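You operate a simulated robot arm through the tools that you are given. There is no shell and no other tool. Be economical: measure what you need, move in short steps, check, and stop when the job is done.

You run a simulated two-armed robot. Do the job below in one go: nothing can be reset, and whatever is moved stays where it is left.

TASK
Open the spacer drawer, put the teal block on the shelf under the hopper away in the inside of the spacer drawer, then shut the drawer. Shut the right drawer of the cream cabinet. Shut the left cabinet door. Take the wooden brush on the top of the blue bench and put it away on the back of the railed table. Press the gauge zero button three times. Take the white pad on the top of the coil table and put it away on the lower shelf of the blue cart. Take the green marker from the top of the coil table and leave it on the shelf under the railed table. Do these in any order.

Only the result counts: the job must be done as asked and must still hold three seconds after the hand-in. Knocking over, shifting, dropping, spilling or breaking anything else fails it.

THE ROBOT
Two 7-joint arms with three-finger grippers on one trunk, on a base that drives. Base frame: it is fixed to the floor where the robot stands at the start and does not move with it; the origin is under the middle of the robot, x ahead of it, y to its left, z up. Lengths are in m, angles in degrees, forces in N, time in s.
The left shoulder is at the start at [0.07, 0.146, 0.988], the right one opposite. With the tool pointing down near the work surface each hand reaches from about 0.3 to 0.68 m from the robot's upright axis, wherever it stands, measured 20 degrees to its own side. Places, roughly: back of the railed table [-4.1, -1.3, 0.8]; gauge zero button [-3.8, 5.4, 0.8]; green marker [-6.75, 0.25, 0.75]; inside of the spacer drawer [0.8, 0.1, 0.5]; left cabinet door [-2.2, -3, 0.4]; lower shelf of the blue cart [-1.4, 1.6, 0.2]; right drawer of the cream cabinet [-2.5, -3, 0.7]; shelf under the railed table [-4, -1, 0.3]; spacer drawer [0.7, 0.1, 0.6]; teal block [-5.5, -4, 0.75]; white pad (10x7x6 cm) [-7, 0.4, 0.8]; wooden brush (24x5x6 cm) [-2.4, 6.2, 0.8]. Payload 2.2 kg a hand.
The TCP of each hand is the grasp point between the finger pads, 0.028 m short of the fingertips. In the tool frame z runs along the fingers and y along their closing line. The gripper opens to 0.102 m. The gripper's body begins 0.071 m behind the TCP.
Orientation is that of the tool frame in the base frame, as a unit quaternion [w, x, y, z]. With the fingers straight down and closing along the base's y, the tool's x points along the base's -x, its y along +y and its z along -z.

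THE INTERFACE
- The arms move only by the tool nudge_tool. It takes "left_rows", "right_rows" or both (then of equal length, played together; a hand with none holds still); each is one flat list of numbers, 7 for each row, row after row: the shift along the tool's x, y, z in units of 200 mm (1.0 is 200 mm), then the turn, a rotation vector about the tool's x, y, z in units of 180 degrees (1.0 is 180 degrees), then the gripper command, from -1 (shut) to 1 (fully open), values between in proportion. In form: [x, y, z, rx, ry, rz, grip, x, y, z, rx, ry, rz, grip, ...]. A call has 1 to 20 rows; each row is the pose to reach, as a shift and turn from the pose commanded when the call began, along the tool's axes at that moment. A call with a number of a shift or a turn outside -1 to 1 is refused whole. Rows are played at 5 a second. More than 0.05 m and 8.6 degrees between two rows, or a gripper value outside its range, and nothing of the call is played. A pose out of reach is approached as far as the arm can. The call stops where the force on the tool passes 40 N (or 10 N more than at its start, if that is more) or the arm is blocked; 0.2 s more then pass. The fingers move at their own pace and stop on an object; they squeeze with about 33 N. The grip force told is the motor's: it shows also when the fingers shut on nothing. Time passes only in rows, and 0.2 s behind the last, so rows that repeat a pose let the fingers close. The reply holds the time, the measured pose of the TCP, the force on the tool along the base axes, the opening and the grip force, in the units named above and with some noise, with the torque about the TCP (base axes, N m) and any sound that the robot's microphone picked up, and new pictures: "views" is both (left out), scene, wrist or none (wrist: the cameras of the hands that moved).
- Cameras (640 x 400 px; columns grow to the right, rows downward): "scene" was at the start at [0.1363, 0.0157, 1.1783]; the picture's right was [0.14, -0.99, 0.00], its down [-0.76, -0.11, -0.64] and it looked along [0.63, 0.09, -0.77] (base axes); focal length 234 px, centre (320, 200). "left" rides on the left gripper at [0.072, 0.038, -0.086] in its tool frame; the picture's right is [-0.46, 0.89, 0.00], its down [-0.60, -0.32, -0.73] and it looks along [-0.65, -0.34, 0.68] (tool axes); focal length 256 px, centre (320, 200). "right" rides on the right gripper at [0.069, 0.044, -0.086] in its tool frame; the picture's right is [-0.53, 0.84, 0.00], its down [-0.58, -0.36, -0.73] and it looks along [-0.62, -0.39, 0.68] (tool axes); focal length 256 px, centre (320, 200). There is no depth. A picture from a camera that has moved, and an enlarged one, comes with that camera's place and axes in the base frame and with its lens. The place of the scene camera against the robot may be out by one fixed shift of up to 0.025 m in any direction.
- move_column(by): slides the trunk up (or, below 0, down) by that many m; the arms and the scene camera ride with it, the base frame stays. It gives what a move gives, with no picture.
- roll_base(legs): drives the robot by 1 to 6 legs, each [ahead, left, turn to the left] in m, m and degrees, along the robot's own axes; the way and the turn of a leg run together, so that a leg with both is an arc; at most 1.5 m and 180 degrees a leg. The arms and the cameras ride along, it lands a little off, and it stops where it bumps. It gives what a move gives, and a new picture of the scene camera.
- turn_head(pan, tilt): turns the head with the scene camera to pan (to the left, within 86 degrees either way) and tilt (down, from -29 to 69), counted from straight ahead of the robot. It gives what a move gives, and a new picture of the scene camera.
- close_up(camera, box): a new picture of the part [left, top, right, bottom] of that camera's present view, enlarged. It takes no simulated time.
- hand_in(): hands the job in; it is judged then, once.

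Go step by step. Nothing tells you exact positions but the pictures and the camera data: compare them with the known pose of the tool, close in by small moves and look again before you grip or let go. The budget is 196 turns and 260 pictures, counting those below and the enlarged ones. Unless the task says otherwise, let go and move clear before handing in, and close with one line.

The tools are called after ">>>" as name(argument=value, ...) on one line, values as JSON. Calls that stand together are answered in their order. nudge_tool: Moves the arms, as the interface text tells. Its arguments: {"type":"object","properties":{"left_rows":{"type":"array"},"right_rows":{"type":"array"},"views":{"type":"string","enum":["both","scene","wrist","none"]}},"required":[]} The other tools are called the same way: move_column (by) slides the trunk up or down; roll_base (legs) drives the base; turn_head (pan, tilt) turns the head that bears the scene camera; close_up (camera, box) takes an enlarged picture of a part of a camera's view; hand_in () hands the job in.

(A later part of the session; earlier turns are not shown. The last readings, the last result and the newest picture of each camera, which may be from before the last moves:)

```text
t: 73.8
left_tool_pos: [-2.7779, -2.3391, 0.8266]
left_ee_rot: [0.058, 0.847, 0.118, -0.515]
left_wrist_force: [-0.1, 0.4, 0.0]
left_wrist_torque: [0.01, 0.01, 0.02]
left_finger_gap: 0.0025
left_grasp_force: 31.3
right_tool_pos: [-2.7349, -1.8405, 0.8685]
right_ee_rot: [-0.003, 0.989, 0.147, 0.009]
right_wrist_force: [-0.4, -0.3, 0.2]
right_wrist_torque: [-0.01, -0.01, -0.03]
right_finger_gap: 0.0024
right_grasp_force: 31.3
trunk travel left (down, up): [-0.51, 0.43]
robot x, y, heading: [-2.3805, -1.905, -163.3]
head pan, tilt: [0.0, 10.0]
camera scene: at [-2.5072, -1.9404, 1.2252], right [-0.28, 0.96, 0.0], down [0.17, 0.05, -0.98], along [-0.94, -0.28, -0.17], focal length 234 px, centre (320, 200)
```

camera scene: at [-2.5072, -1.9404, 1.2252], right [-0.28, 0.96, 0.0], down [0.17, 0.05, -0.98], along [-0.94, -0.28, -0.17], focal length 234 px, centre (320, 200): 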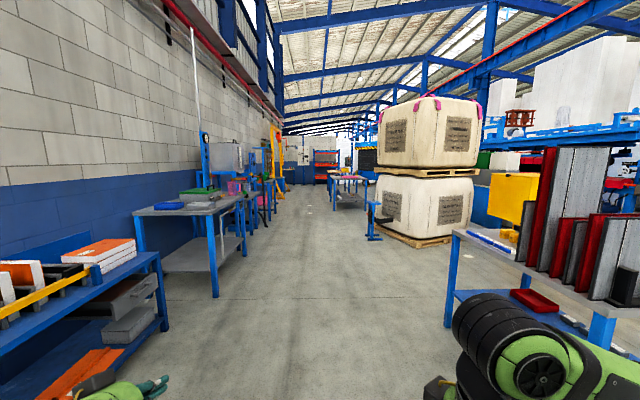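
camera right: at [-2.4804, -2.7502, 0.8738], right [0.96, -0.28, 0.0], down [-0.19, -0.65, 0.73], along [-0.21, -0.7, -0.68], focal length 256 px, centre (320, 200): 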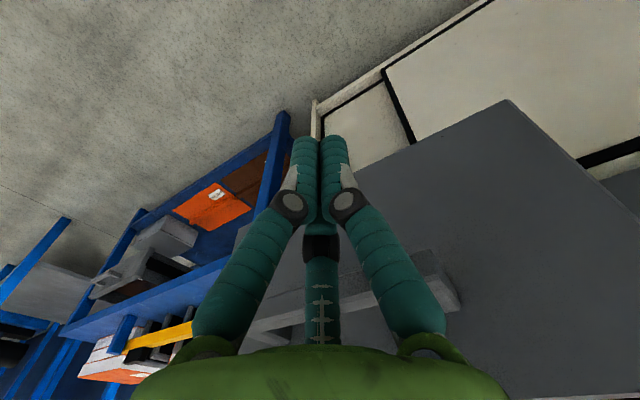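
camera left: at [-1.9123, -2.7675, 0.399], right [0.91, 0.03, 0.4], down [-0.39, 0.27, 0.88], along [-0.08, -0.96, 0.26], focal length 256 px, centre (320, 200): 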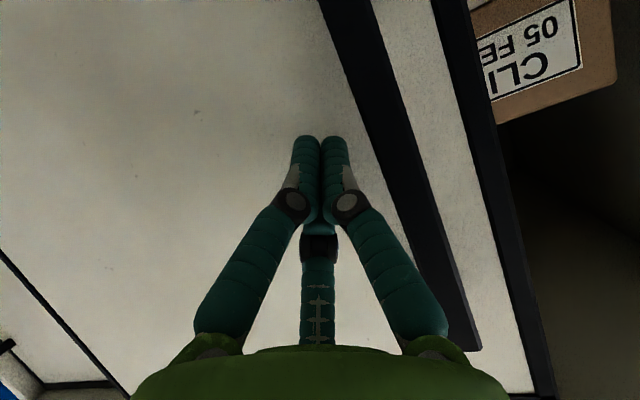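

The railed table appears ahead on the right. I'll untilt the left hand, drive ahead along the aisle, and look right at the table.

>>> nudge_tool(left_rows=[0, 0, 0, 0, 0.045, 0, 0, 0, 0, 0, 0, 0.09, 0, 0, 0, 0, 0, 0, 0.135, 0, 0, 0, 0, 0, 0, 0.18, 0, 0, 0, 0, 0, 0, 0.225, 0, 0, 0, 0, 0, 0, 0.27, 0, 0, 0, 0, 0, 0, 0.31, 0, 0, 0, 0, 0, 0, 0.345, 0, 0], views="none")

>>> roll_base(legs=[[0, 0, -17], [1.0, 0.1, 0]])

>>> turn_head(pan=-60, tilt=20)

```text
t: 75.6
left_tool_pos: [-2.7781, -2.3384, 0.8268]
left_ee_rot: [-0.012, 0.991, 0.133, -0.003]
left_wrist_force: [-0.4, -0.6, -0.2]
left_wrist_torque: [0.03, 0.02, 0.01]
left_finger_gap: 0.0509
left_grasp_force: 0.1
right_tool_pos: [-2.7351, -1.839, 0.8685]
right_ee_rot: [-0.002, 0.989, 0.146, 0.009]
right_wrist_force: [1.6, 0.3, 0.3]
right_wrist_torque: [-0.02, 0.01, 0.01]
right_finger_gap: 0.0022
right_grasp_force: 31.7
trunk travel left (down, up): [-0.51, 0.43]
robot x, y, heading: [-2.3796, -1.9086, -163.6]
head pan, tilt: [0.0, 10.0]
```

```text
t: 81.8
left_tool_pos: [-3.8991, -2.2739, 0.8274]
left_ee_rot: [-0.012, 1.0, -0.024, -0.002]
left_wrist_force: [0.2, 0.5, -0.2]
left_wrist_torque: [0.02, -0.01, -0.06]
left_finger_gap: 0.051
left_grasp_force: 0.0
right_tool_pos: [-3.7052, -1.8113, 0.8684]
right_ee_rot: [-0.003, 1.0, -0.009, 0.008]
right_wrist_force: [-0.4, 0.6, 0.7]
right_wrist_torque: [-0.03, -0.01, 0.04]
right_finger_gap: 0.002
right_grasp_force: 31.2
trunk travel left (down, up): [-0.51, 0.43]
robot x, y, heading: [-3.3893, -1.9829, 178.5]
head pan, tilt: [0.0, 10.0]
camera scene: at [-3.5208, -1.9739, 1.2253], right [0.02, 1.0, 0.0], down [0.17, 0.0, -0.98], along [-0.98, 0.02, -0.17], focal length 234 px, centre (320, 200)
```

scene: 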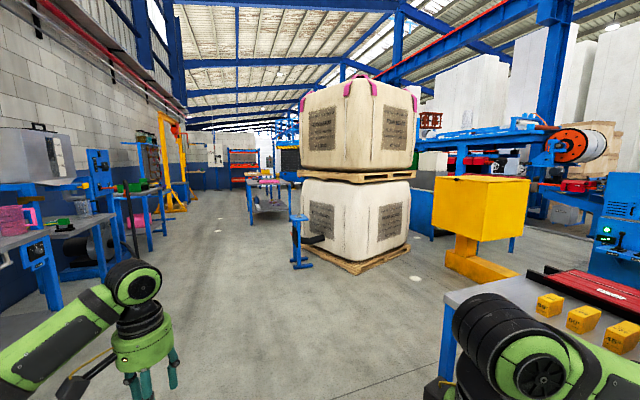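

```text
t: 83.1
left_tool_pos: [-3.8998, -2.2733, 0.827]
left_ee_rot: [-0.012, 1.0, -0.025, -0.004]
left_wrist_force: [0.2, 0.0, -0.2]
left_wrist_torque: [-0.03, -0.03, -0.03]
left_finger_gap: 0.0509
left_grasp_force: 0.0
right_tool_pos: [-3.7061, -1.8097, 0.8686]
right_ee_rot: [-0.002, 1.0, -0.009, 0.009]
right_wrist_force: [-0.1, 0.3, -0.6]
right_wrist_torque: [-0.02, 0.02, -0.01]
right_finger_gap: 0.0021
right_grasp_force: 31.6
trunk travel left (down, up): [-0.51, 0.43]
robot x, y, heading: [-3.3884, -1.9782, 179.1]
head pan, tilt: [-60.0, 20.0]
camera scene: at [-3.4724, -1.8945, 1.209], right [0.88, 0.48, 0.0], down [0.16, -0.3, -0.94], along [-0.45, 0.82, -0.34], focal length 234 px, centre (320, 200)
```

scene: 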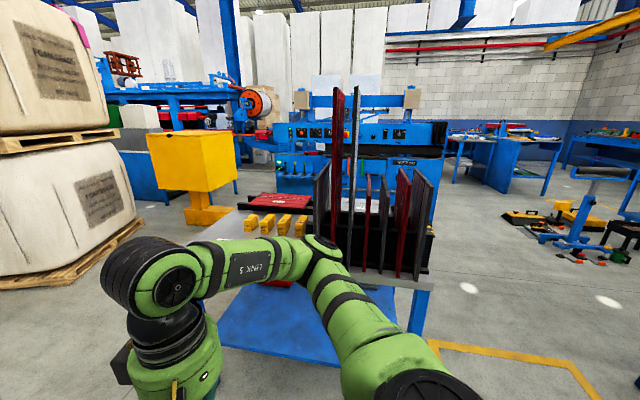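

That table with panels at about (-4,-1) matches the railed table. I'll drive next to it and face it.

>>> roll_base(legs=[[0.7, 0.05, 0], [0, 0, -75]])

>>> turn_head(pan=0, tilt=40)

```text
t: 90.2
left_tool_pos: [-4.5186, -1.6094, 0.8269]
left_ee_rot: [-0.012, 0.786, -0.618, 0.006]
left_wrist_force: [-0.8, -0.4, -0.4]
left_wrist_torque: [-0.02, 0.04, -0.03]
left_finger_gap: 0.051
left_grasp_force: 0.0
right_tool_pos: [-4.0224, -1.6652, 0.8674]
right_ee_rot: [0.004, 0.796, -0.606, 0.008]
right_wrist_force: [0.2, 0.2, 0.3]
right_wrist_torque: [0.02, 0.02, 0.01]
right_finger_gap: 0.002
right_grasp_force: 31.4
trunk travel left (down, up): [-0.51, 0.43]
robot x, y, heading: [-4.0969, -2.0184, 104.9]
head pan, tilt: [-60.0, 20.0]
camera scene: at [-4.033, -1.8996, 1.209], right [0.71, -0.71, 0.0], down [-0.24, -0.24, -0.94], along [0.67, 0.66, -0.34], focal length 234 px, centre (320, 200)
```

scene: 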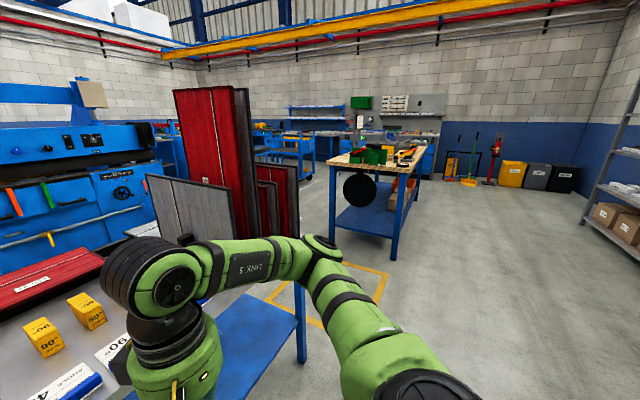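

```text
t: 91.5
left_tool_pos: [-4.5193, -1.6099, 0.8272]
left_ee_rot: [-0.01, 0.786, -0.618, 0.007]
left_wrist_force: [-0.4, -0.3, 0.0]
left_wrist_torque: [-0.02, 0.02, 0.03]
left_finger_gap: 0.051
left_grasp_force: 0.0
right_tool_pos: [-4.0221, -1.6654, 0.8686]
right_ee_rot: [0.004, 0.795, -0.606, 0.007]
right_wrist_force: [-0.1, -0.4, -0.2]
right_wrist_torque: [0.0, 0.01, -0.01]
right_finger_gap: 0.0021
right_grasp_force: 31.6
trunk travel left (down, up): [-0.51, 0.43]
robot x, y, heading: [-4.0949, -2.0178, 104.9]
head pan, tilt: [0.0, 40.0]
camera scene: at [-4.1209, -1.8833, 1.1776], right [0.97, 0.26, 0.0], down [0.17, -0.62, -0.77], along [-0.2, 0.74, -0.64], focal length 234 px, centre (320, 200)
```

scene: 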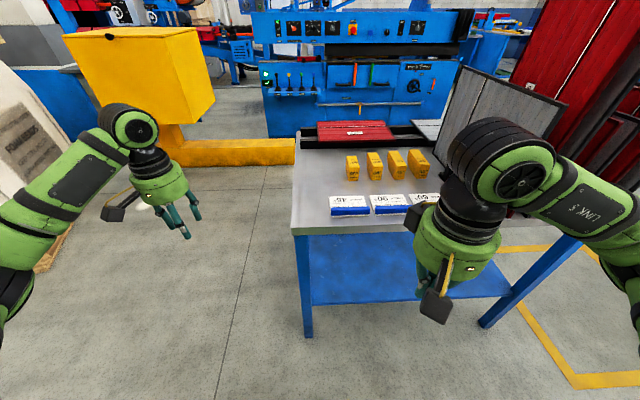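

Let me look closer at this table to see the rail and where "the back" lies.

>>> close_up(camera="scene", box=[270, 90, 590, 290])

>>> turn_head(pan=30, tilt=10)

```text
2.00 times, centred on (430, 190) of scene
camera zoom: at [-4.1209, -1.8833, 1.1776], right [0.97, 0.26, 0.0], down [0.17, -0.62, -0.77], along [-0.2, 0.74, -0.64], focal length 469 px, centre (100, 220)
```

zoom: 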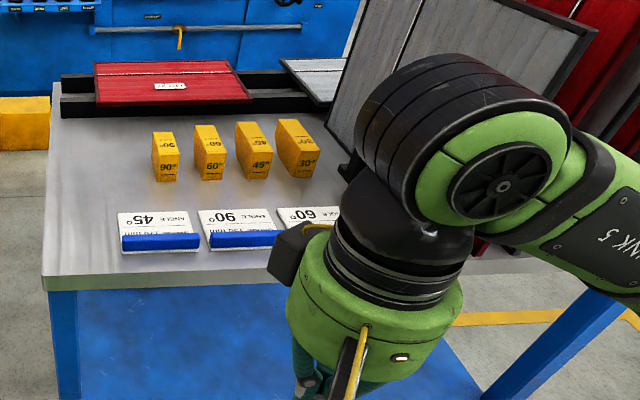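

```text
t: 92.5
left_tool_pos: [-4.5204, -1.6104, 0.8268]
left_ee_rot: [-0.011, 0.786, -0.618, 0.006]
left_wrist_force: [0.0, 0.5, 0.5]
left_wrist_torque: [0.02, -0.03, 0.02]
left_finger_gap: 0.0511
left_grasp_force: 0.1
right_tool_pos: [-4.0227, -1.6661, 0.8669]
right_ee_rot: [0.004, 0.796, -0.606, 0.008]
right_wrist_force: [-0.6, -0.4, 0.0]
right_wrist_torque: [0.0, 0.0, -0.01]
right_finger_gap: 0.002
right_grasp_force: 30.9
trunk travel left (down, up): [-0.51, 0.43]
robot x, y, heading: [-4.095, -2.0205, 105.0]
head pan, tilt: [30.0, 10.0]
camera scene: at [-4.1646, -1.8995, 1.2252], right [0.71, 0.71, 0.0], down [0.12, -0.12, -0.98], along [-0.7, 0.7, -0.17], focal length 234 px, centre (320, 200)
```

scene: 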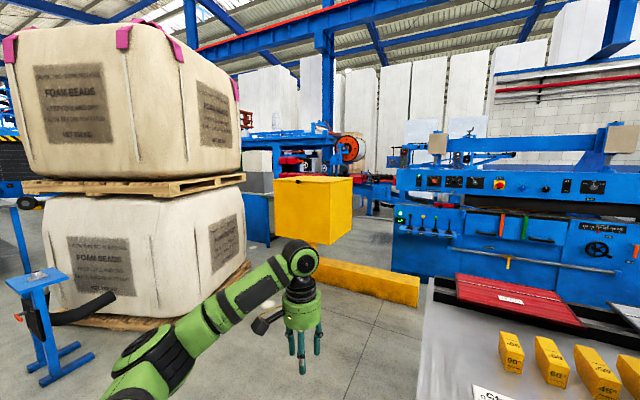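

The table's labels face away, so its "back" is this near edge. Now toward the coil table near (-7, 0.3); I'll advance a bit and look past the pallet.

>>> roll_base(legs=[[0, 0, 45], [1.1, 0, 0]])

>>> turn_head(pan=-10, tilt=15)

```text
t: 100.3
left_tool_pos: [-5.6526, -1.466, 0.8261]
left_ee_rot: [-0.012, 0.962, -0.271, 0.001]
left_wrist_force: [0.0, 0.4, 1.1]
left_wrist_torque: [0.01, 0.0, 0.02]
left_finger_gap: 0.0511
left_grasp_force: 0.0
right_tool_pos: [-5.2603, -1.155, 0.868]
right_ee_rot: [0.001, 0.966, -0.258, 0.008]
right_wrist_force: [0.4, -0.1, -0.4]
right_wrist_torque: [0.0, 0.01, 0.01]
right_finger_gap: 0.0022
right_grasp_force: 31.3
trunk travel left (down, up): [-0.51, 0.43]
robot x, y, heading: [-5.063, -1.4591, 149.7]
head pan, tilt: [30.0, 10.0]
camera scene: at [-5.1904, -1.4267, 1.2253], right [0.0, 1.0, 0.0], down [0.17, 0.0, -0.98], along [-0.98, 0.0, -0.17], focal length 234 px, centre (320, 200)
```

scene: 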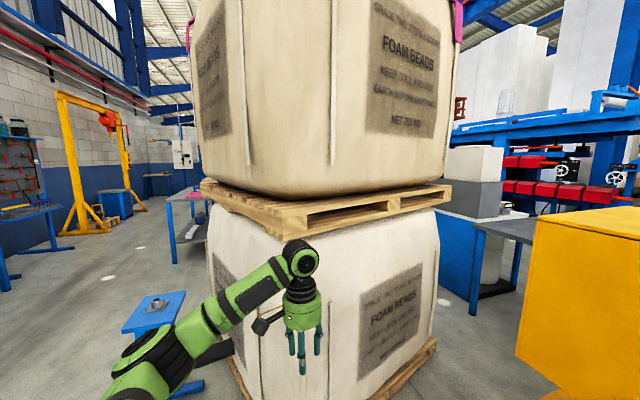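

```text
t: 101.3
left_tool_pos: [-5.6518, -1.4669, 0.8271]
left_ee_rot: [-0.011, 0.962, -0.272, 0.002]
left_wrist_force: [-0.1, 0.1, 0.4]
left_wrist_torque: [-0.02, -0.01, -0.05]
left_finger_gap: 0.0511
left_grasp_force: 0.0
right_tool_pos: [-5.2608, -1.1543, 0.8679]
right_ee_rot: [0.0, 0.966, -0.257, 0.009]
right_wrist_force: [0.2, -0.4, 0.9]
right_wrist_torque: [0.01, -0.02, 0.0]
right_finger_gap: 0.002
right_grasp_force: 31.5
trunk travel left (down, up): [-0.51, 0.43]
robot x, y, heading: [-5.0647, -1.4563, 149.8]
head pan, tilt: [-10.0, 15.0]
camera scene: at [-5.1687, -1.3669, 1.2172], right [0.64, 0.76, 0.0], down [0.2, -0.17, -0.97], along [-0.74, 0.62, -0.26], focal length 234 px, centre (320, 200)
```

scene: 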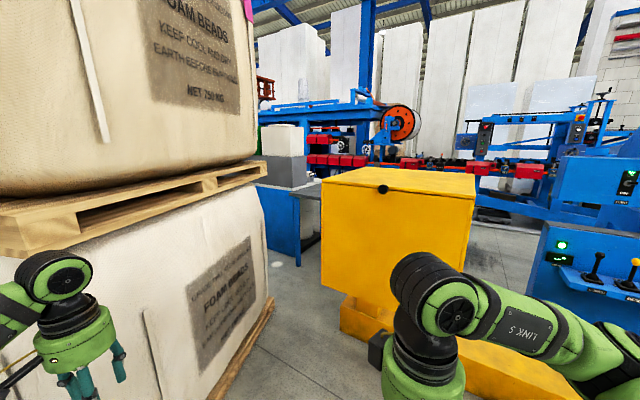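

The gap right of the pallet is too narrow, so I'll go round its left side via the wide aisle.

>>> roll_base(legs=[[-0.8, 0.75, 30], [1.2, 0.15, 0]])

>>> turn_head(pan=-20, tilt=15)

```text
t: 112.7
left_tool_pos: [-6.2078, -2.7774, 0.8268]
left_ee_rot: [-0.013, 0.999, -0.038, -0.001]
left_wrist_force: [-0.6, 0.6, -0.4]
left_wrist_torque: [0.0, 0.02, 0.04]
left_finger_gap: 0.0508
left_grasp_force: 0.1
right_tool_pos: [-6.0008, -2.3215, 0.8684]
right_ee_rot: [-0.002, 1.0, -0.023, 0.009]
right_wrist_force: [0.5, 0.8, 0.2]
right_wrist_torque: [-0.05, 0.04, 0.01]
right_finger_gap: 0.0024
right_grasp_force: 31.5
trunk travel left (down, up): [-0.51, 0.43]
robot x, y, heading: [-5.6847, -2.5008, 176.8]
head pan, tilt: [-10.0, 15.0]
camera scene: at [-5.8185, -2.4725, 1.2171], right [0.23, 0.97, 0.0], down [0.25, -0.06, -0.97], along [-0.94, 0.22, -0.26], focal length 234 px, centre (320, 200)
```

scene: 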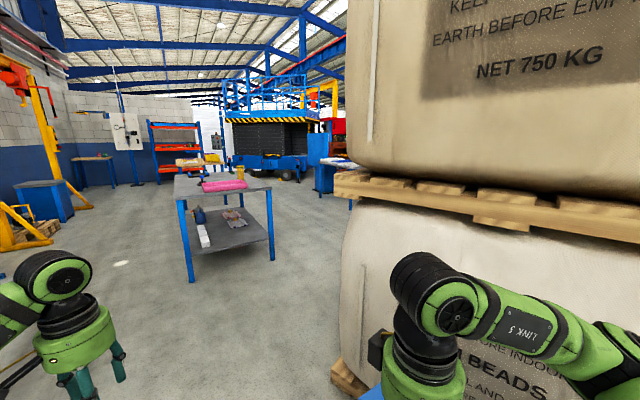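

```text
t: 113.5
left_tool_pos: [-6.2076, -2.7779, 0.8272]
left_ee_rot: [-0.013, 0.999, -0.038, -0.001]
left_wrist_force: [-0.5, -0.5, 0.1]
left_wrist_torque: [0.01, 0.01, 0.0]
left_finger_gap: 0.0509
left_grasp_force: 0.0
right_tool_pos: [-6.0, -2.3213, 0.8686]
right_ee_rot: [-0.002, 1.0, -0.023, 0.009]
right_wrist_force: [0.1, 0.3, 0.2]
right_wrist_torque: [0.0, 0.01, 0.0]
right_finger_gap: 0.0019
right_grasp_force: 30.8
trunk travel left (down, up): [-0.51, 0.43]
robot x, y, heading: [-5.6863, -2.4995, 176.9]
head pan, tilt: [-20.0, 15.0]
camera scene: at [-5.8133, -2.4571, 1.2172], right [0.39, 0.92, 0.0], down [0.24, -0.1, -0.97], along [-0.89, 0.38, -0.26], focal length 234 px, centre (320, 200)
```

scene: 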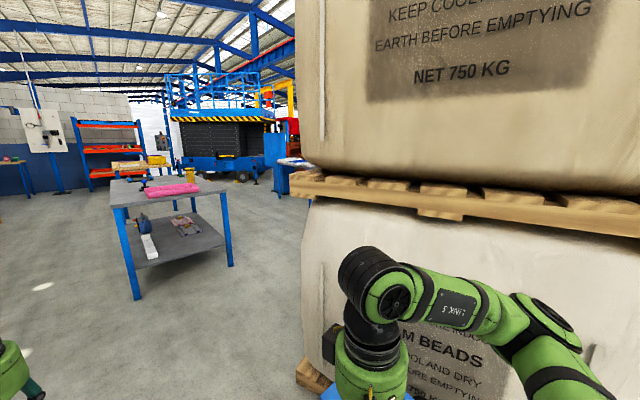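

Pallet corner at about (-6.7,-2.1), a pink-cloth table at (-8,-2.5). I'll sidestep away from the pallet and peek around.

>>> roll_base(legs=[[0, 0.4, 0], [1.1, 0, 0]])

>>> turn_head(pan=-55, tilt=20)

```text
t: 121.2
left_tool_pos: [-7.3205, -3.1154, 0.8274]
left_ee_rot: [-0.012, 0.999, -0.042, -0.001]
left_wrist_force: [0.1, 1.2, 0.6]
left_wrist_torque: [0.01, 0.03, -0.02]
left_finger_gap: 0.0511
left_grasp_force: 0.1
right_tool_pos: [-7.111, -2.6615, 0.8681]
right_ee_rot: [-0.002, 1.0, -0.026, 0.008]
right_wrist_force: [-1.2, 0.6, -0.7]
right_wrist_torque: [0.01, -0.01, -0.01]
right_finger_gap: 0.002
right_grasp_force: 30.9
trunk travel left (down, up): [-0.51, 0.43]
robot x, y, heading: [-6.7988, -2.8403, 176.7]
head pan, tilt: [-20.0, 15.0]
camera scene: at [-6.9252, -2.7966, 1.2171], right [0.4, 0.92, 0.0], down [0.24, -0.1, -0.97], along [-0.89, 0.38, -0.26], focal length 234 px, centre (320, 200)
```

scene: 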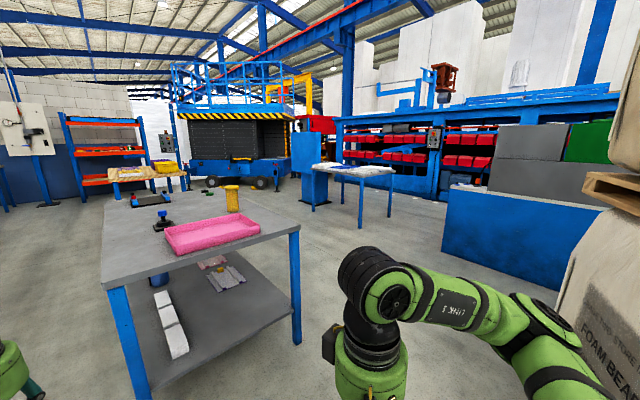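

```text
t: 122.2
left_tool_pos: [-7.3211, -3.1159, 0.8269]
left_ee_rot: [-0.012, 0.999, -0.041, -0.001]
left_wrist_force: [0.0, -0.7, 0.3]
left_wrist_torque: [-0.01, -0.01, -0.02]
left_finger_gap: 0.0508
left_grasp_force: 0.0
right_tool_pos: [-7.1104, -2.6603, 0.8685]
right_ee_rot: [-0.001, 1.0, -0.026, 0.008]
right_wrist_force: [0.0, -1.0, -1.3]
right_wrist_torque: [0.0, 0.0, 0.0]
right_finger_gap: 0.002
right_grasp_force: 31.4
trunk travel left (down, up): [-0.51, 0.43]
robot x, y, heading: [-6.7999, -2.8448, 176.7]
head pan, tilt: [-55.0, 20.0]
camera scene: at [-6.8882, -2.7545, 1.209], right [0.85, 0.53, 0.0], down [0.18, -0.29, -0.94], along [-0.49, 0.8, -0.34], focal length 234 px, centre (320, 200)
```

scene: 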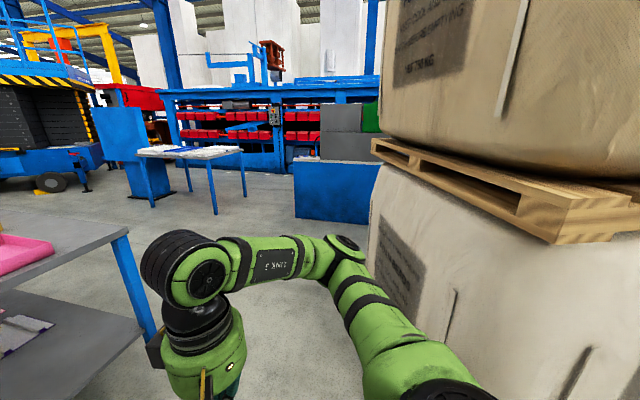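

There's open room beyond. I'll drive through between the pallet and the pink table and look toward the coil table.

>>> roll_base(legs=[[0, 0, -50], [1.0, 0.08, 0]])

>>> turn_head(pan=-40, tilt=20)

```text
t: 129.7
left_tool_pos: [-8.0444, -1.8815, 0.8266]
left_ee_rot: [-0.012, 0.895, -0.446, 0.004]
left_wrist_force: [-0.2, -0.5, -0.6]
left_wrist_torque: [-0.01, -0.02, 0.03]
left_finger_gap: 0.0511
left_grasp_force: 0.1
right_tool_pos: [-7.5652, -1.7338, 0.87]
right_ee_rot: [0.003, 0.902, -0.432, 0.008]
right_wrist_force: [0.4, -0.4, 0.0]
right_wrist_torque: [-0.02, -0.01, 0.0]
right_finger_gap: 0.002
right_grasp_force: 31.3
trunk travel left (down, up): [-0.51, 0.43]
robot x, y, heading: [-7.4946, -2.0838, 128.3]
head pan, tilt: [-55.0, 20.0]
camera scene: at [-7.4874, -1.9536, 1.209], right [0.96, -0.29, 0.0], down [-0.1, -0.33, -0.94], along [0.27, 0.9, -0.34], focal length 234 px, centre (320, 200)
```

scene: 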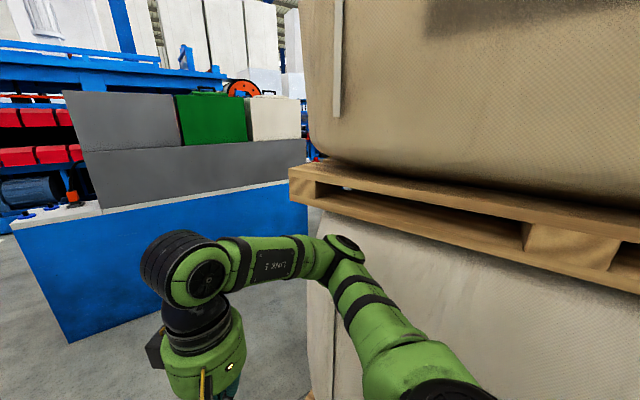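

```text
t: 130.4
left_tool_pos: [-8.0442, -1.8801, 0.8279]
left_ee_rot: [-0.012, 0.895, -0.447, 0.004]
left_wrist_force: [0.5, 0.8, 0.1]
left_wrist_torque: [0.03, -0.05, 0.0]
left_finger_gap: 0.051
left_grasp_force: 0.1
right_tool_pos: [-7.5647, -1.7333, 0.8685]
right_ee_rot: [0.002, 0.902, -0.432, 0.008]
right_wrist_force: [0.4, 0.3, -0.7]
right_wrist_torque: [0.01, -0.01, 0.01]
right_finger_gap: 0.002
right_grasp_force: 31.6
trunk travel left (down, up): [-0.51, 0.43]
robot x, y, heading: [-7.4942, -2.0835, 128.3]
head pan, tilt: [-40.0, 20.0]
camera scene: at [-7.5112, -1.9499, 1.209], right [1.0, -0.03, 0.0], down [-0.01, -0.34, -0.94], along [0.03, 0.94, -0.34], focal length 234 px, centre (320, 200)
```

scene: 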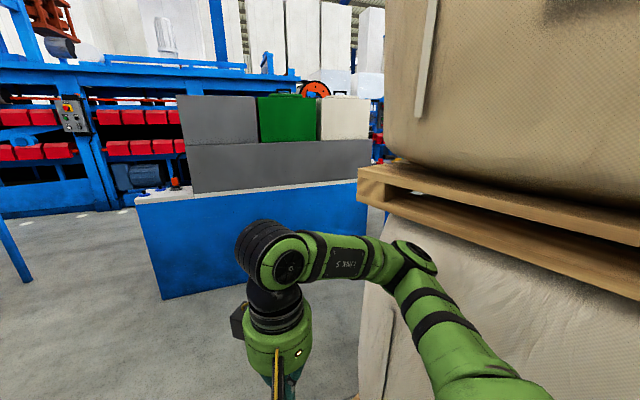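

The blue panel is the coil table's back; I need to go around its left end. I'll raise the arms above table height and advance to see that gap.

>>> move_column(by=0.35)

>>> roll_base(legs=[[0, 0, 20], [1.5, 0, 0], [0, 0, -60]])

>>> turn_head(pan=0, tilt=30)

```text
t: 133.9
left_tool_pos: [-8.0443, -1.8806, 1.1768]
left_ee_rot: [-0.012, 0.895, -0.446, 0.004]
left_wrist_force: [0.2, 0.1, -0.1]
left_wrist_torque: [0.01, 0.0, 0.01]
left_finger_gap: 0.0509
left_grasp_force: 0.1
right_tool_pos: [-7.5657, -1.7321, 1.2177]
right_ee_rot: [0.003, 0.902, -0.433, 0.008]
right_wrist_force: [-0.1, 0.9, -0.1]
right_wrist_torque: [-0.01, -0.05, 0.01]
right_finger_gap: 0.0022
right_grasp_force: 31.5
trunk travel left (down, up): [-0.86, 0.08]
robot x, y, heading: [-7.4922, -2.0873, 128.3]
head pan, tilt: [-40.0, 20.0]
```

```text
t: 145.1
left_tool_pos: [-9.063, -0.7834, 1.1772]
left_ee_rot: [0.011, -0.681, 0.732, -0.008]
left_wrist_force: [1.0, -0.2, -0.3]
left_wrist_torque: [0.0, 0.03, -0.02]
left_finger_gap: 0.0509
left_grasp_force: 0.1
right_tool_pos: [-8.6054, -0.9876, 1.2182]
right_ee_rot: [-0.005, -0.692, 0.722, -0.007]
right_wrist_force: [0.8, -0.1, -0.1]
right_wrist_torque: [-0.04, -0.01, -0.01]
right_finger_gap: 0.0021
right_grasp_force: 30.6
trunk travel left (down, up): [-0.86, 0.08]
robot x, y, heading: [-8.7852, -1.3005, 87.1]
head pan, tilt: [-40.0, 20.0]
camera scene: at [-8.7088, -1.1778, 1.559], right [0.73, -0.68, 0.0], down [-0.23, -0.25, -0.94], along [0.64, 0.69, -0.34], focal length 234 px, centre (320, 200)
```

scene: 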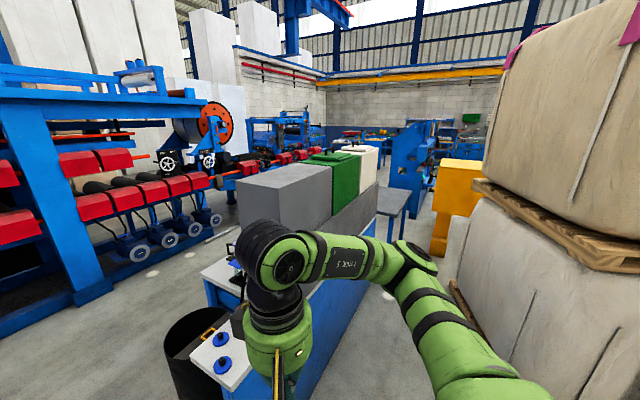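

```text
t: 146.2
left_tool_pos: [-9.0626, -0.7823, 1.1772]
left_ee_rot: [0.01, -0.681, 0.732, -0.008]
left_wrist_force: [-0.1, 0.4, -0.2]
left_wrist_torque: [0.01, -0.02, -0.02]
left_finger_gap: 0.0508
left_grasp_force: 0.1
right_tool_pos: [-8.6051, -0.9877, 1.2188]
right_ee_rot: [-0.006, -0.692, 0.722, -0.008]
right_wrist_force: [-0.6, -0.2, -0.3]
right_wrist_torque: [0.02, -0.01, 0.01]
right_finger_gap: 0.002
right_grasp_force: 31.6
trunk travel left (down, up): [-0.86, 0.08]
robot x, y, heading: [-8.7826, -1.301, 87.0]
head pan, tilt: [0.0, 30.0]
camera scene: at [-8.767, -1.1557, 1.543], right [1.0, -0.05, 0.0], down [-0.03, -0.5, -0.87], along [0.04, 0.86, -0.5], focal length 234 px, centre (320, 200)
```

scene: 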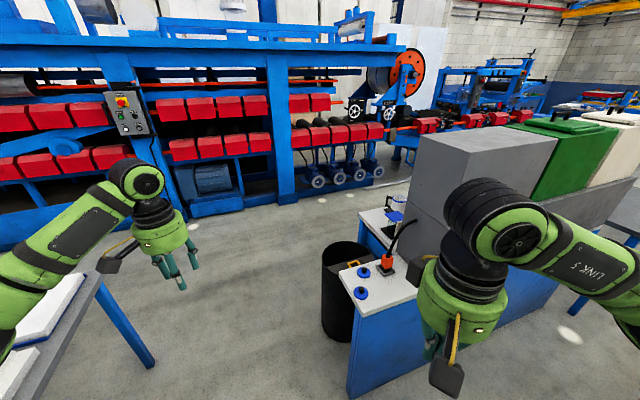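

This blue desk isn't it; the coil table lies farther right, reached by the lane along the machine. I'll thread between the white table and the desk/bin, then turn east.

>>> roll_base(legs=[[0.3, 0.25, 0], [0.9, 0.13, 0], [0.8, 0, 0], [0, 0, -72], [0.6, 0, 0]])

>>> turn_head(pan=0, tilt=30)

```text
t: 163.0
left_tool_pos: [-8.1272, 1.332, 1.1769]
left_ee_rot: [0.005, -0.141, 0.99, -0.012]
left_wrist_force: [0.4, 0.0, -0.3]
left_wrist_torque: [0.02, -0.03, 0.03]
left_finger_gap: 0.0509
left_grasp_force: 0.0
right_tool_pos: [-8.1602, 0.8327, 1.2197]
right_ee_rot: [-0.007, -0.156, 0.988, -0.002]
right_wrist_force: [0.1, 0.4, 0.1]
right_wrist_torque: [0.0, 0.01, 0.01]
right_finger_gap: 0.002
right_grasp_force: 31.1
trunk travel left (down, up): [-0.86, 0.08]
robot x, y, heading: [-8.5184, 0.8906, 17.7]
head pan, tilt: [0.0, 30.0]
camera scene: at [-8.3727, 0.9383, 1.5431], right [0.3, -0.95, 0.0], down [-0.48, -0.15, -0.87], along [0.83, 0.26, -0.5], focal length 234 px, centre (320, 200)
```

scene: 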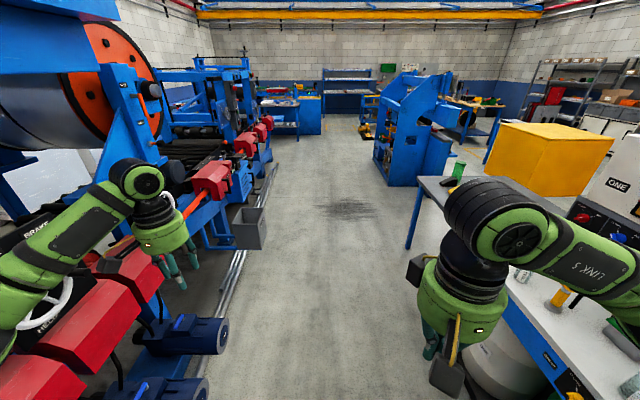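

```text
t: 163.6
left_tool_pos: [-8.1262, 1.332, 1.1781]
left_ee_rot: [0.004, -0.141, 0.99, -0.012]
left_wrist_force: [0.1, -1.3, 0.6]
left_wrist_torque: [0.02, -0.01, -0.01]
left_finger_gap: 0.0511
left_grasp_force: 0.1
right_tool_pos: [-8.1587, 0.8334, 1.2184]
right_ee_rot: [-0.008, -0.157, 0.988, -0.003]
right_wrist_force: [1.3, 0.0, -0.1]
right_wrist_torque: [-0.03, 0.01, -0.02]
right_finger_gap: 0.002
right_grasp_force: 31.6
trunk travel left (down, up): [-0.86, 0.08]
robot x, y, heading: [-8.5137, 0.891, 17.6]
head pan, tilt: [0.0, 30.0]
camera scene: at [-8.3717, 0.9386, 1.543], right [0.3, -0.95, 0.0], down [-0.48, -0.15, -0.87], along [0.83, 0.26, -0.5], focal length 234 px, centre (320, 200)
```

scene: 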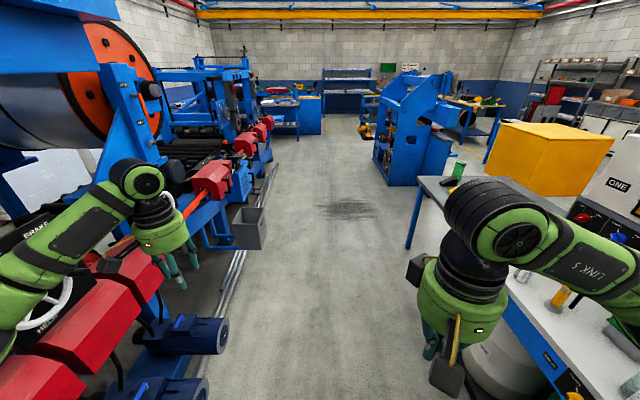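

The aisle passes in front of the coil table and continues back to the start. I'll drive alongside it and face it.

>>> roll_base(legs=[[1.4, 0, 0], [0, 0, -90]])

>>> turn_head(pan=0, tilt=45)

```text
t: 174.3
left_tool_pos: [-6.748, 0.9028, 1.1763]
left_ee_rot: [-0.006, 0.603, 0.798, -0.01]
left_wrist_force: [-0.3, -0.4, 0.0]
left_wrist_torque: [0.04, 0.0, -0.03]
left_finger_gap: 0.0511
left_grasp_force: 0.0
right_tool_pos: [-7.247, 0.9391, 1.2186]
right_ee_rot: [-0.007, 0.591, 0.807, 0.004]
right_wrist_force: [0.4, 0.1, 0.1]
right_wrist_torque: [0.0, -0.01, -0.03]
right_finger_gap: 0.0023
right_grasp_force: 31.1
trunk travel left (down, up): [-0.86, 0.08]
robot x, y, heading: [-7.1876, 1.2934, -72.7]
head pan, tilt: [0.0, 30.0]
camera scene: at [-7.1347, 1.1667, 1.543], right [-0.96, -0.3, 0.0], down [-0.15, 0.48, -0.87], along [0.26, -0.83, -0.5], focal length 234 px, centre (320, 200)
```

scene: 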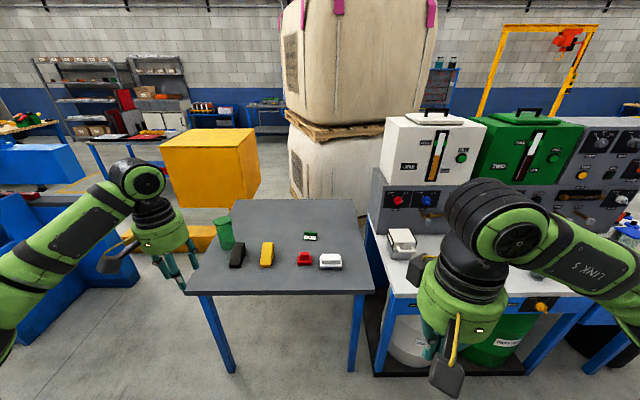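

```text
t: 175.1
left_tool_pos: [-6.7488, 0.904, 1.1775]
left_ee_rot: [-0.006, 0.603, 0.797, -0.011]
left_wrist_force: [0.1, -0.7, 0.1]
left_wrist_torque: [0.01, -0.02, -0.01]
left_finger_gap: 0.0509
left_grasp_force: 0.0
right_tool_pos: [-7.2475, 0.9395, 1.2188]
right_ee_rot: [-0.008, 0.591, 0.807, 0.005]
right_wrist_force: [0.3, 0.6, -0.1]
right_wrist_torque: [0.01, 0.01, 0.0]
right_finger_gap: 0.0021
right_grasp_force: 31.7
trunk travel left (down, up): [-0.86, 0.08]
robot x, y, heading: [-7.1815, 1.2949, -72.9]
head pan, tilt: [0.0, 45.0]
camera scene: at [-7.1379, 1.1752, 1.5204], right [-0.96, -0.3, 0.0], down [-0.21, 0.67, -0.71], along [0.21, -0.68, -0.71], focal length 234 px, centre (320, 200)
```

scene: 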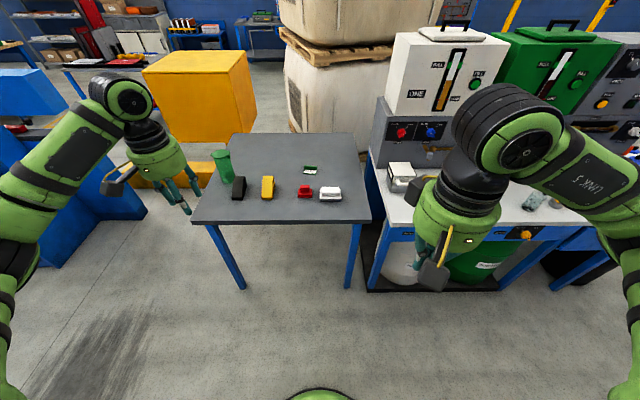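

>>> close_up(camera="scene", box=[190, 120, 430, 270])

```text
2.67 times, centred on (310, 195) of scene
camera zoom: at [-7.1379, 1.1752, 1.5204], right [-0.96, -0.3, 0.0], down [-0.21, 0.67, -0.71], along [0.21, -0.68, -0.71], focal length 625 px, centre (347, 213)
```

zoom: 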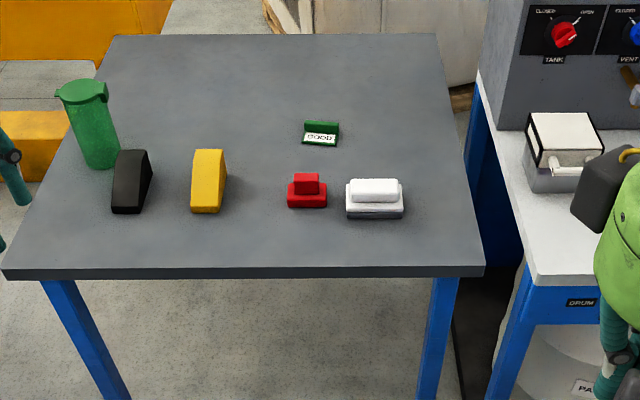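

The green "GOOD" tent marker and the white pad are on this table, which I'm squared to. I'll drive in to ~0.31 m from the table edge and lower the trunk.

>>> roll_base(legs=[[0.44, 0, 0]])

>>> move_column(by=-0.3)

>>> turn_head(pan=0, tilt=50)

```text
t: 177.8
left_tool_pos: [-6.6265, 0.476, 1.1774]
left_ee_rot: [-0.005, 0.608, 0.794, -0.012]
left_wrist_force: [-0.4, 0.0, -0.6]
left_wrist_torque: [-0.01, -0.03, 0.0]
left_finger_gap: 0.0509
left_grasp_force: 0.1
right_tool_pos: [-7.1254, 0.5194, 1.2176]
right_ee_rot: [-0.008, 0.595, 0.804, 0.003]
right_wrist_force: [0.2, 0.1, -0.2]
right_wrist_torque: [-0.02, -0.02, -0.04]
right_finger_gap: 0.0019
right_grasp_force: 31.2
trunk travel left (down, up): [-0.86, 0.08]
robot x, y, heading: [-7.0573, 0.8715, -73.5]
head pan, tilt: [0.0, 45.0]
camera scene: at [-7.0122, 0.754, 1.5206], right [-0.96, -0.28, 0.0], down [-0.2, 0.68, -0.71], along [0.2, -0.68, -0.71], focal length 234 px, centre (320, 200)
```

scene: 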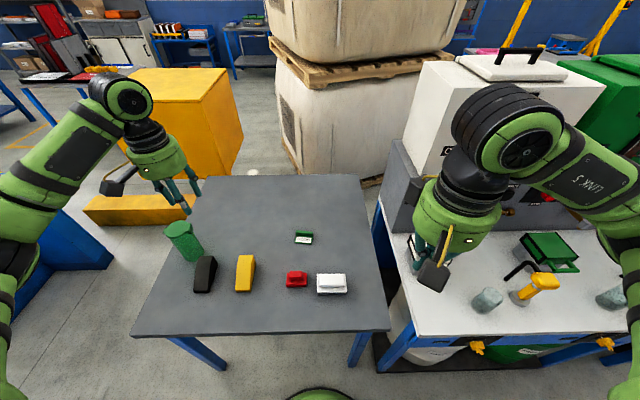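

```text
t: 180.8
left_tool_pos: [-6.6242, 0.4744, 0.8766]
left_ee_rot: [-0.005, 0.608, 0.794, -0.012]
left_wrist_force: [0.2, 0.0, -0.1]
left_wrist_torque: [0.0, 0.01, -0.02]
left_finger_gap: 0.0508
left_grasp_force: 0.0
right_tool_pos: [-7.1251, 0.5175, 0.9175]
right_ee_rot: [-0.008, 0.595, 0.804, 0.004]
right_wrist_force: [1.1, -0.3, 0.4]
right_wrist_torque: [0.02, 0.03, 0.0]
right_finger_gap: 0.0022
right_grasp_force: 31.2
trunk travel left (down, up): [-0.56, 0.38]
robot x, y, heading: [-7.0593, 0.872, -73.9]
head pan, tilt: [0.0, 45.0]
```

```text
t: 181.4
left_tool_pos: [-6.6248, 0.4759, 0.8778]
left_ee_rot: [-0.007, 0.608, 0.794, -0.01]
left_wrist_force: [-0.5, -0.2, -0.6]
left_wrist_torque: [-0.02, 0.03, 0.0]
left_finger_gap: 0.051
left_grasp_force: 0.1
right_tool_pos: [-7.124, 0.5179, 0.9171]
right_ee_rot: [-0.009, 0.596, 0.803, 0.003]
right_wrist_force: [-1.5, -0.3, -0.2]
right_wrist_torque: [0.0, 0.02, -0.01]
right_finger_gap: 0.002
right_grasp_force: 31.5
trunk travel left (down, up): [-0.56, 0.38]
robot x, y, heading: [-7.0571, 0.8707, -73.5]
head pan, tilt: [0.0, 50.0]
camera scene: at [-7.0128, 0.7561, 1.2135], right [-0.96, -0.28, 0.0], down [-0.22, 0.73, -0.64], along [0.18, -0.62, -0.77], focal length 234 px, centre (320, 200)
```

scene: 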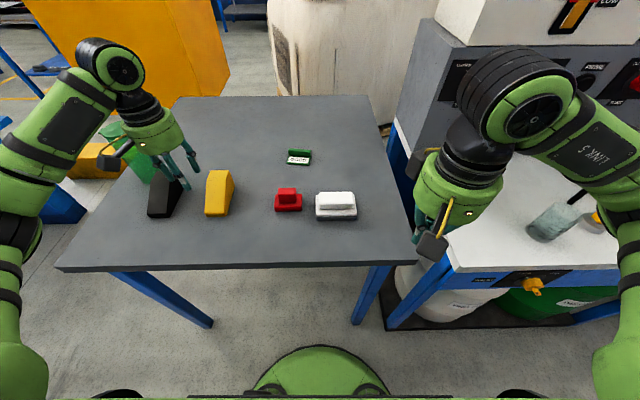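

Pad at about a=0.47, l=-0.03; marker at a=0.66, l=0.07. I'll move the right hand over the pad, rotated 90° to grip its 7 cm side, and look.

>>> nudge_tool(right_rows=[-0.07, 0.06, 0, 0, 0, 0.046, 1, -0.14, 0.12, 0, 0, 0, 0.092, 1, -0.21, 0.18, 0, 0, 0, 0.138, 1, -0.28, 0.24, 0, 0, 0, 0.184, 1, -0.35, 0.3, 0, 0, 0, 0.23, 1, -0.42, 0.36, 0, 0, 0, 0.276, 1, -0.49, 0.42, 0, 0, 0, 0.322, 1, -0.56, 0.48, 0, 0, 0, 0.368, 1, -0.63, 0.54, 0, 0, 0, 0.414, 1, -0.7, 0.6, 0, 0, 0, 0.46, 1, -0.755, 0.67, 0, 0, 0, 0.5, 1], views="both")

```text
t: 183.8
left_tool_pos: [-6.6234, 0.4755, 0.877]
left_ee_rot: [-0.007, 0.608, 0.794, -0.01]
left_wrist_force: [-0.6, -0.4, -1.0]
left_wrist_torque: [0.02, 0.0, 0.0]
left_finger_gap: 0.0509
left_grasp_force: 0.1
right_tool_pos: [-6.9524, 0.4117, 0.9146]
right_ee_rot: [-0.008, 0.989, 0.144, -0.003]
right_wrist_force: [0.5, 0.3, 0.2]
right_wrist_torque: [0.02, 0.02, 0.01]
right_finger_gap: 0.1021
right_grasp_force: 0.1
trunk travel left (down, up): [-0.56, 0.38]
robot x, y, heading: [-7.0562, 0.873, -73.6]
head pan, tilt: [0.0, 50.0]
camera scene: at [-7.0119, 0.7561, 1.2134], right [-0.96, -0.28, 0.0], down [-0.22, 0.73, -0.64], along [0.18, -0.62, -0.77], focal length 234 px, centre (320, 200)
camera right: at [-6.8737, 0.3889, 0.9992], right [-0.27, -0.96, -0.01], down [-0.65, 0.17, 0.74], along [-0.71, 0.21, -0.67], focal length 256 px, centre (320, 200)
```

scene: 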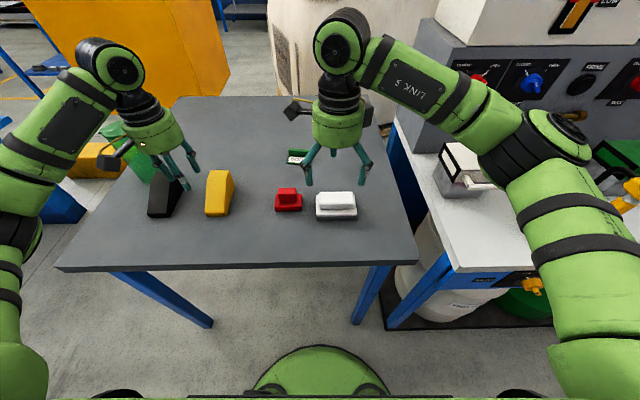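
right: 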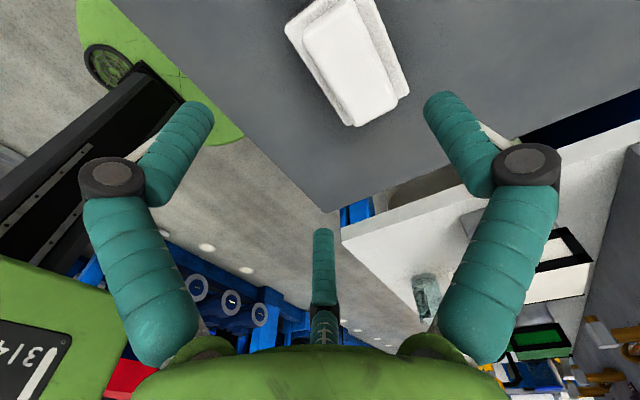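

Wrist view puts the pad ~2 cm farther ahead. Correcting and descending most of the way, then checking.

>>> nudge_tool(right_rows=[-0.05, 0.095, 0, 0, 0, 0, 1, -0.05, 0.095, 0.2, 0, 0, 0, 1, -0.05, 0.095, 0.38, 0, 0, 0, 1], views="wrist")

>>> close_up(camera="scene", box=[240, 120, 400, 220])

```text
t: 184.6
left_tool_pos: [-6.6262, 0.4759, 0.8771]
left_ee_rot: [-0.006, 0.609, 0.793, -0.011]
left_wrist_force: [-0.2, 0.2, -0.4]
left_wrist_torque: [0.06, -0.02, 0.01]
left_finger_gap: 0.0511
left_grasp_force: 0.1
right_tool_pos: [-6.9559, 0.3908, 0.835]
right_ee_rot: [-0.009, 0.989, 0.147, -0.002]
right_wrist_force: [-1.3, 0.4, -0.3]
right_wrist_torque: [0.02, 0.02, 0.01]
right_finger_gap: 0.1019
right_grasp_force: 0.1
trunk travel left (down, up): [-0.56, 0.38]
robot x, y, heading: [-7.0615, 0.8694, -73.6]
head pan, tilt: [0.0, 50.0]
camera right: at [-6.8778, 0.3683, 0.9215], right [-0.27, -0.96, -0.01], down [-0.65, 0.17, 0.74], along [-0.71, 0.21, -0.67], focal length 256 px, centre (320, 200)
```

right: 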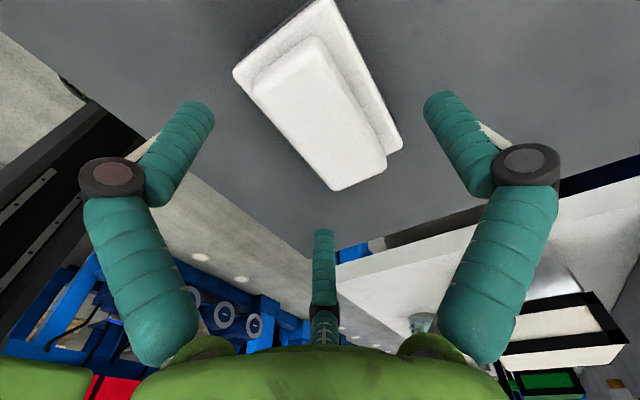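

```text
4.00 times, centred on (320, 170) of scene
camera zoom: at [-7.0128, 0.7556, 1.2134], right [-0.96, -0.28, 0.0], down [-0.22, 0.73, -0.64], along [0.18, -0.62, -0.77], focal length 938 px, centre (320, 320)
```

zoom: 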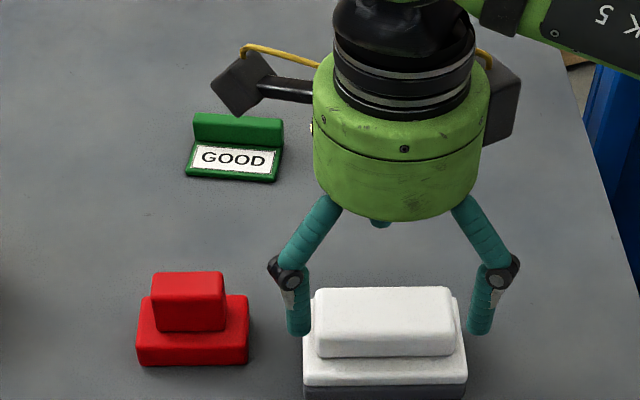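

The hand is over the pad. I'll shift slightly, lower to grip height and close.

>>> nudge_tool(right_rows=[0.07, 0.03, 0.1, 0, 0, 0, 1, 0.07, 0.03, 0.2, 0, 0, 0, 1, 0.07, 0.03, 0.25, 0, 0, 0, 1, 0.07, 0.03, 0.25, 0, 0, 0, -1, 0.07, 0.03, 0.25, 0, 0, 0, -1, 0.07, 0.03, 0.25, 0, 0, 0, -1], views="both")

```text
t: 185.7
left_tool_pos: [-6.6252, 0.4789, 0.8786]
left_ee_rot: [-0.005, 0.607, 0.794, -0.012]
left_wrist_force: [0.6, -0.1, 0.5]
left_wrist_torque: [-0.02, 0.03, 0.0]
left_finger_gap: 0.051
left_grasp_force: 0.0
right_tool_pos: [-6.9446, 0.3906, 0.7981]
right_ee_rot: [-0.001, 0.989, 0.146, -0.004]
right_wrist_force: [-2.8, 2.6, 30.8]
right_wrist_torque: [0.45, 2.06, -0.14]
right_finger_gap: 0.0838
right_grasp_force: 33.5
trunk travel left (down, up): [-0.56, 0.38]
robot x, y, heading: [-7.0613, 0.8749, -73.4]
head pan, tilt: [0.0, 50.0]
stopped in row 5 (right hand): the force on the tool passed its limit at 43 N (the readings are from after the stop); the commanded pose is now the measured one
camera scene: at [-7.0127, 0.7605, 1.2141], right [-0.96, -0.28, 0.0], down [-0.22, 0.73, -0.65], along [0.18, -0.62, -0.76], focal length 234 px, centre (320, 200)
camera right: at [-6.8658, 0.3686, 0.8829], right [-0.27, -0.96, 0.0], down [-0.65, 0.18, 0.74], along [-0.71, 0.2, -0.68], focal length 256 px, centre (320, 200)
```

scene: 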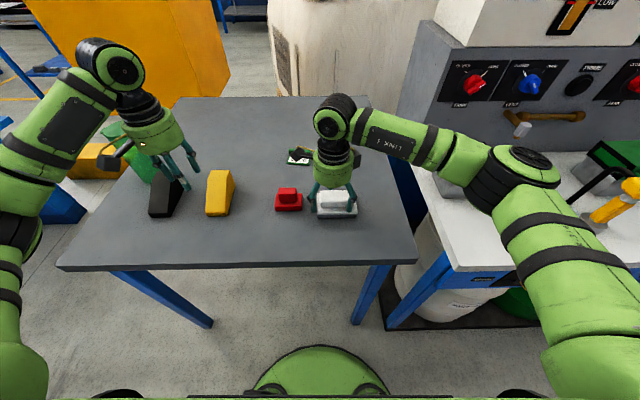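
right: 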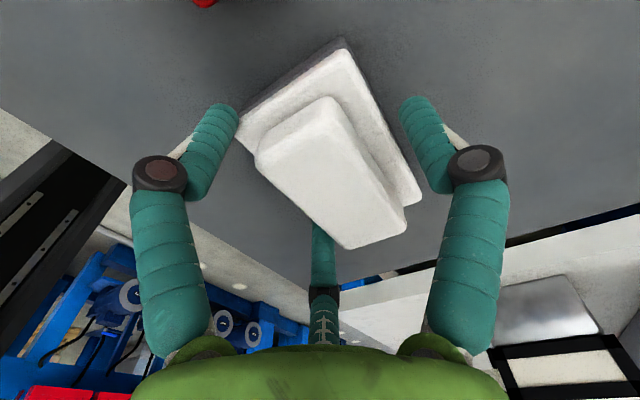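

One rear finger came down on the pad's base — the hand is really a three-jaw type (one finger on +y, two on -y). I'll lift slightly, and grip the narrower upper white block instead.

>>> nudge_tool(right_rows=[0, 0, -0.15, 0, 0, 0, 1, 0.035, 0, -0.15, 0, 0, 0, 1, 0.035, 0, -0.05, 0, 0, 0, 1, 0.035, 0, -0.05, 0, 0, 0, -1, 0.035, 0, -0.05, 0, 0, 0, -1, 0.035, 0, -0.05, 0, 0, 0, -1, 0.035, 0, -0.05, 0, 0, 0, -1], views="wrist")

>>> close_up(camera="scene", box=[240, 130, 400, 230])

```text
t: 187.3
left_tool_pos: [-6.6259, 0.4769, 0.878]
left_ee_rot: [-0.005, 0.608, 0.794, -0.01]
left_wrist_force: [0.8, -0.1, 0.5]
left_wrist_torque: [-0.05, -0.01, 0.01]
left_finger_gap: 0.0512
left_grasp_force: 0.0
right_tool_pos: [-6.9382, 0.3909, 0.8038]
right_ee_rot: [-0.002, 0.989, 0.145, -0.002]
right_wrist_force: [1.4, -8.7, 21.0]
right_wrist_torque: [-0.91, -0.53, -0.29]
right_finger_gap: 0.0565
right_grasp_force: 33.1
trunk travel left (down, up): [-0.56, 0.38]
robot x, y, heading: [-7.0599, 0.8715, -73.8]
head pan, tilt: [0.0, 50.0]
camera right: at [-6.859, 0.3687, 0.8893], right [-0.27, -0.96, 0.0], down [-0.65, 0.18, 0.73], along [-0.71, 0.2, -0.68], focal length 256 px, centre (320, 200)
```

right: 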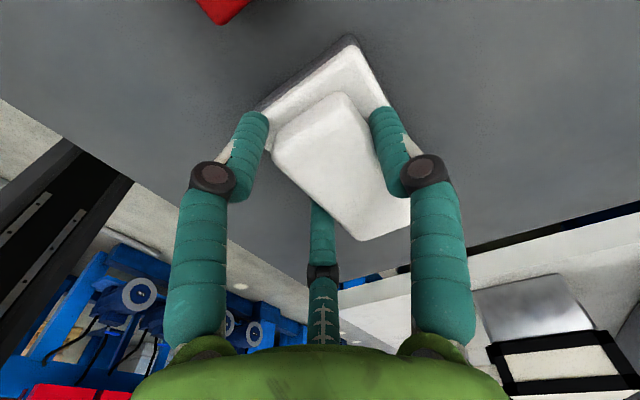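

```text
4.00 times, centred on (320, 180) of scene
camera zoom: at [-7.0137, 0.7577, 1.2138], right [-0.96, -0.28, 0.0], down [-0.22, 0.73, -0.64], along [0.18, -0.62, -0.77], focal length 938 px, centre (320, 280)
```

zoom: 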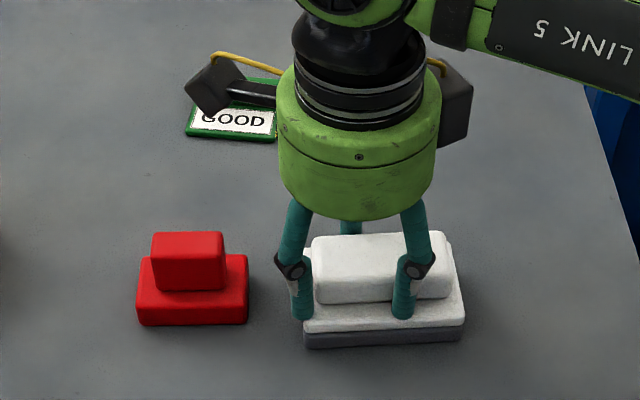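

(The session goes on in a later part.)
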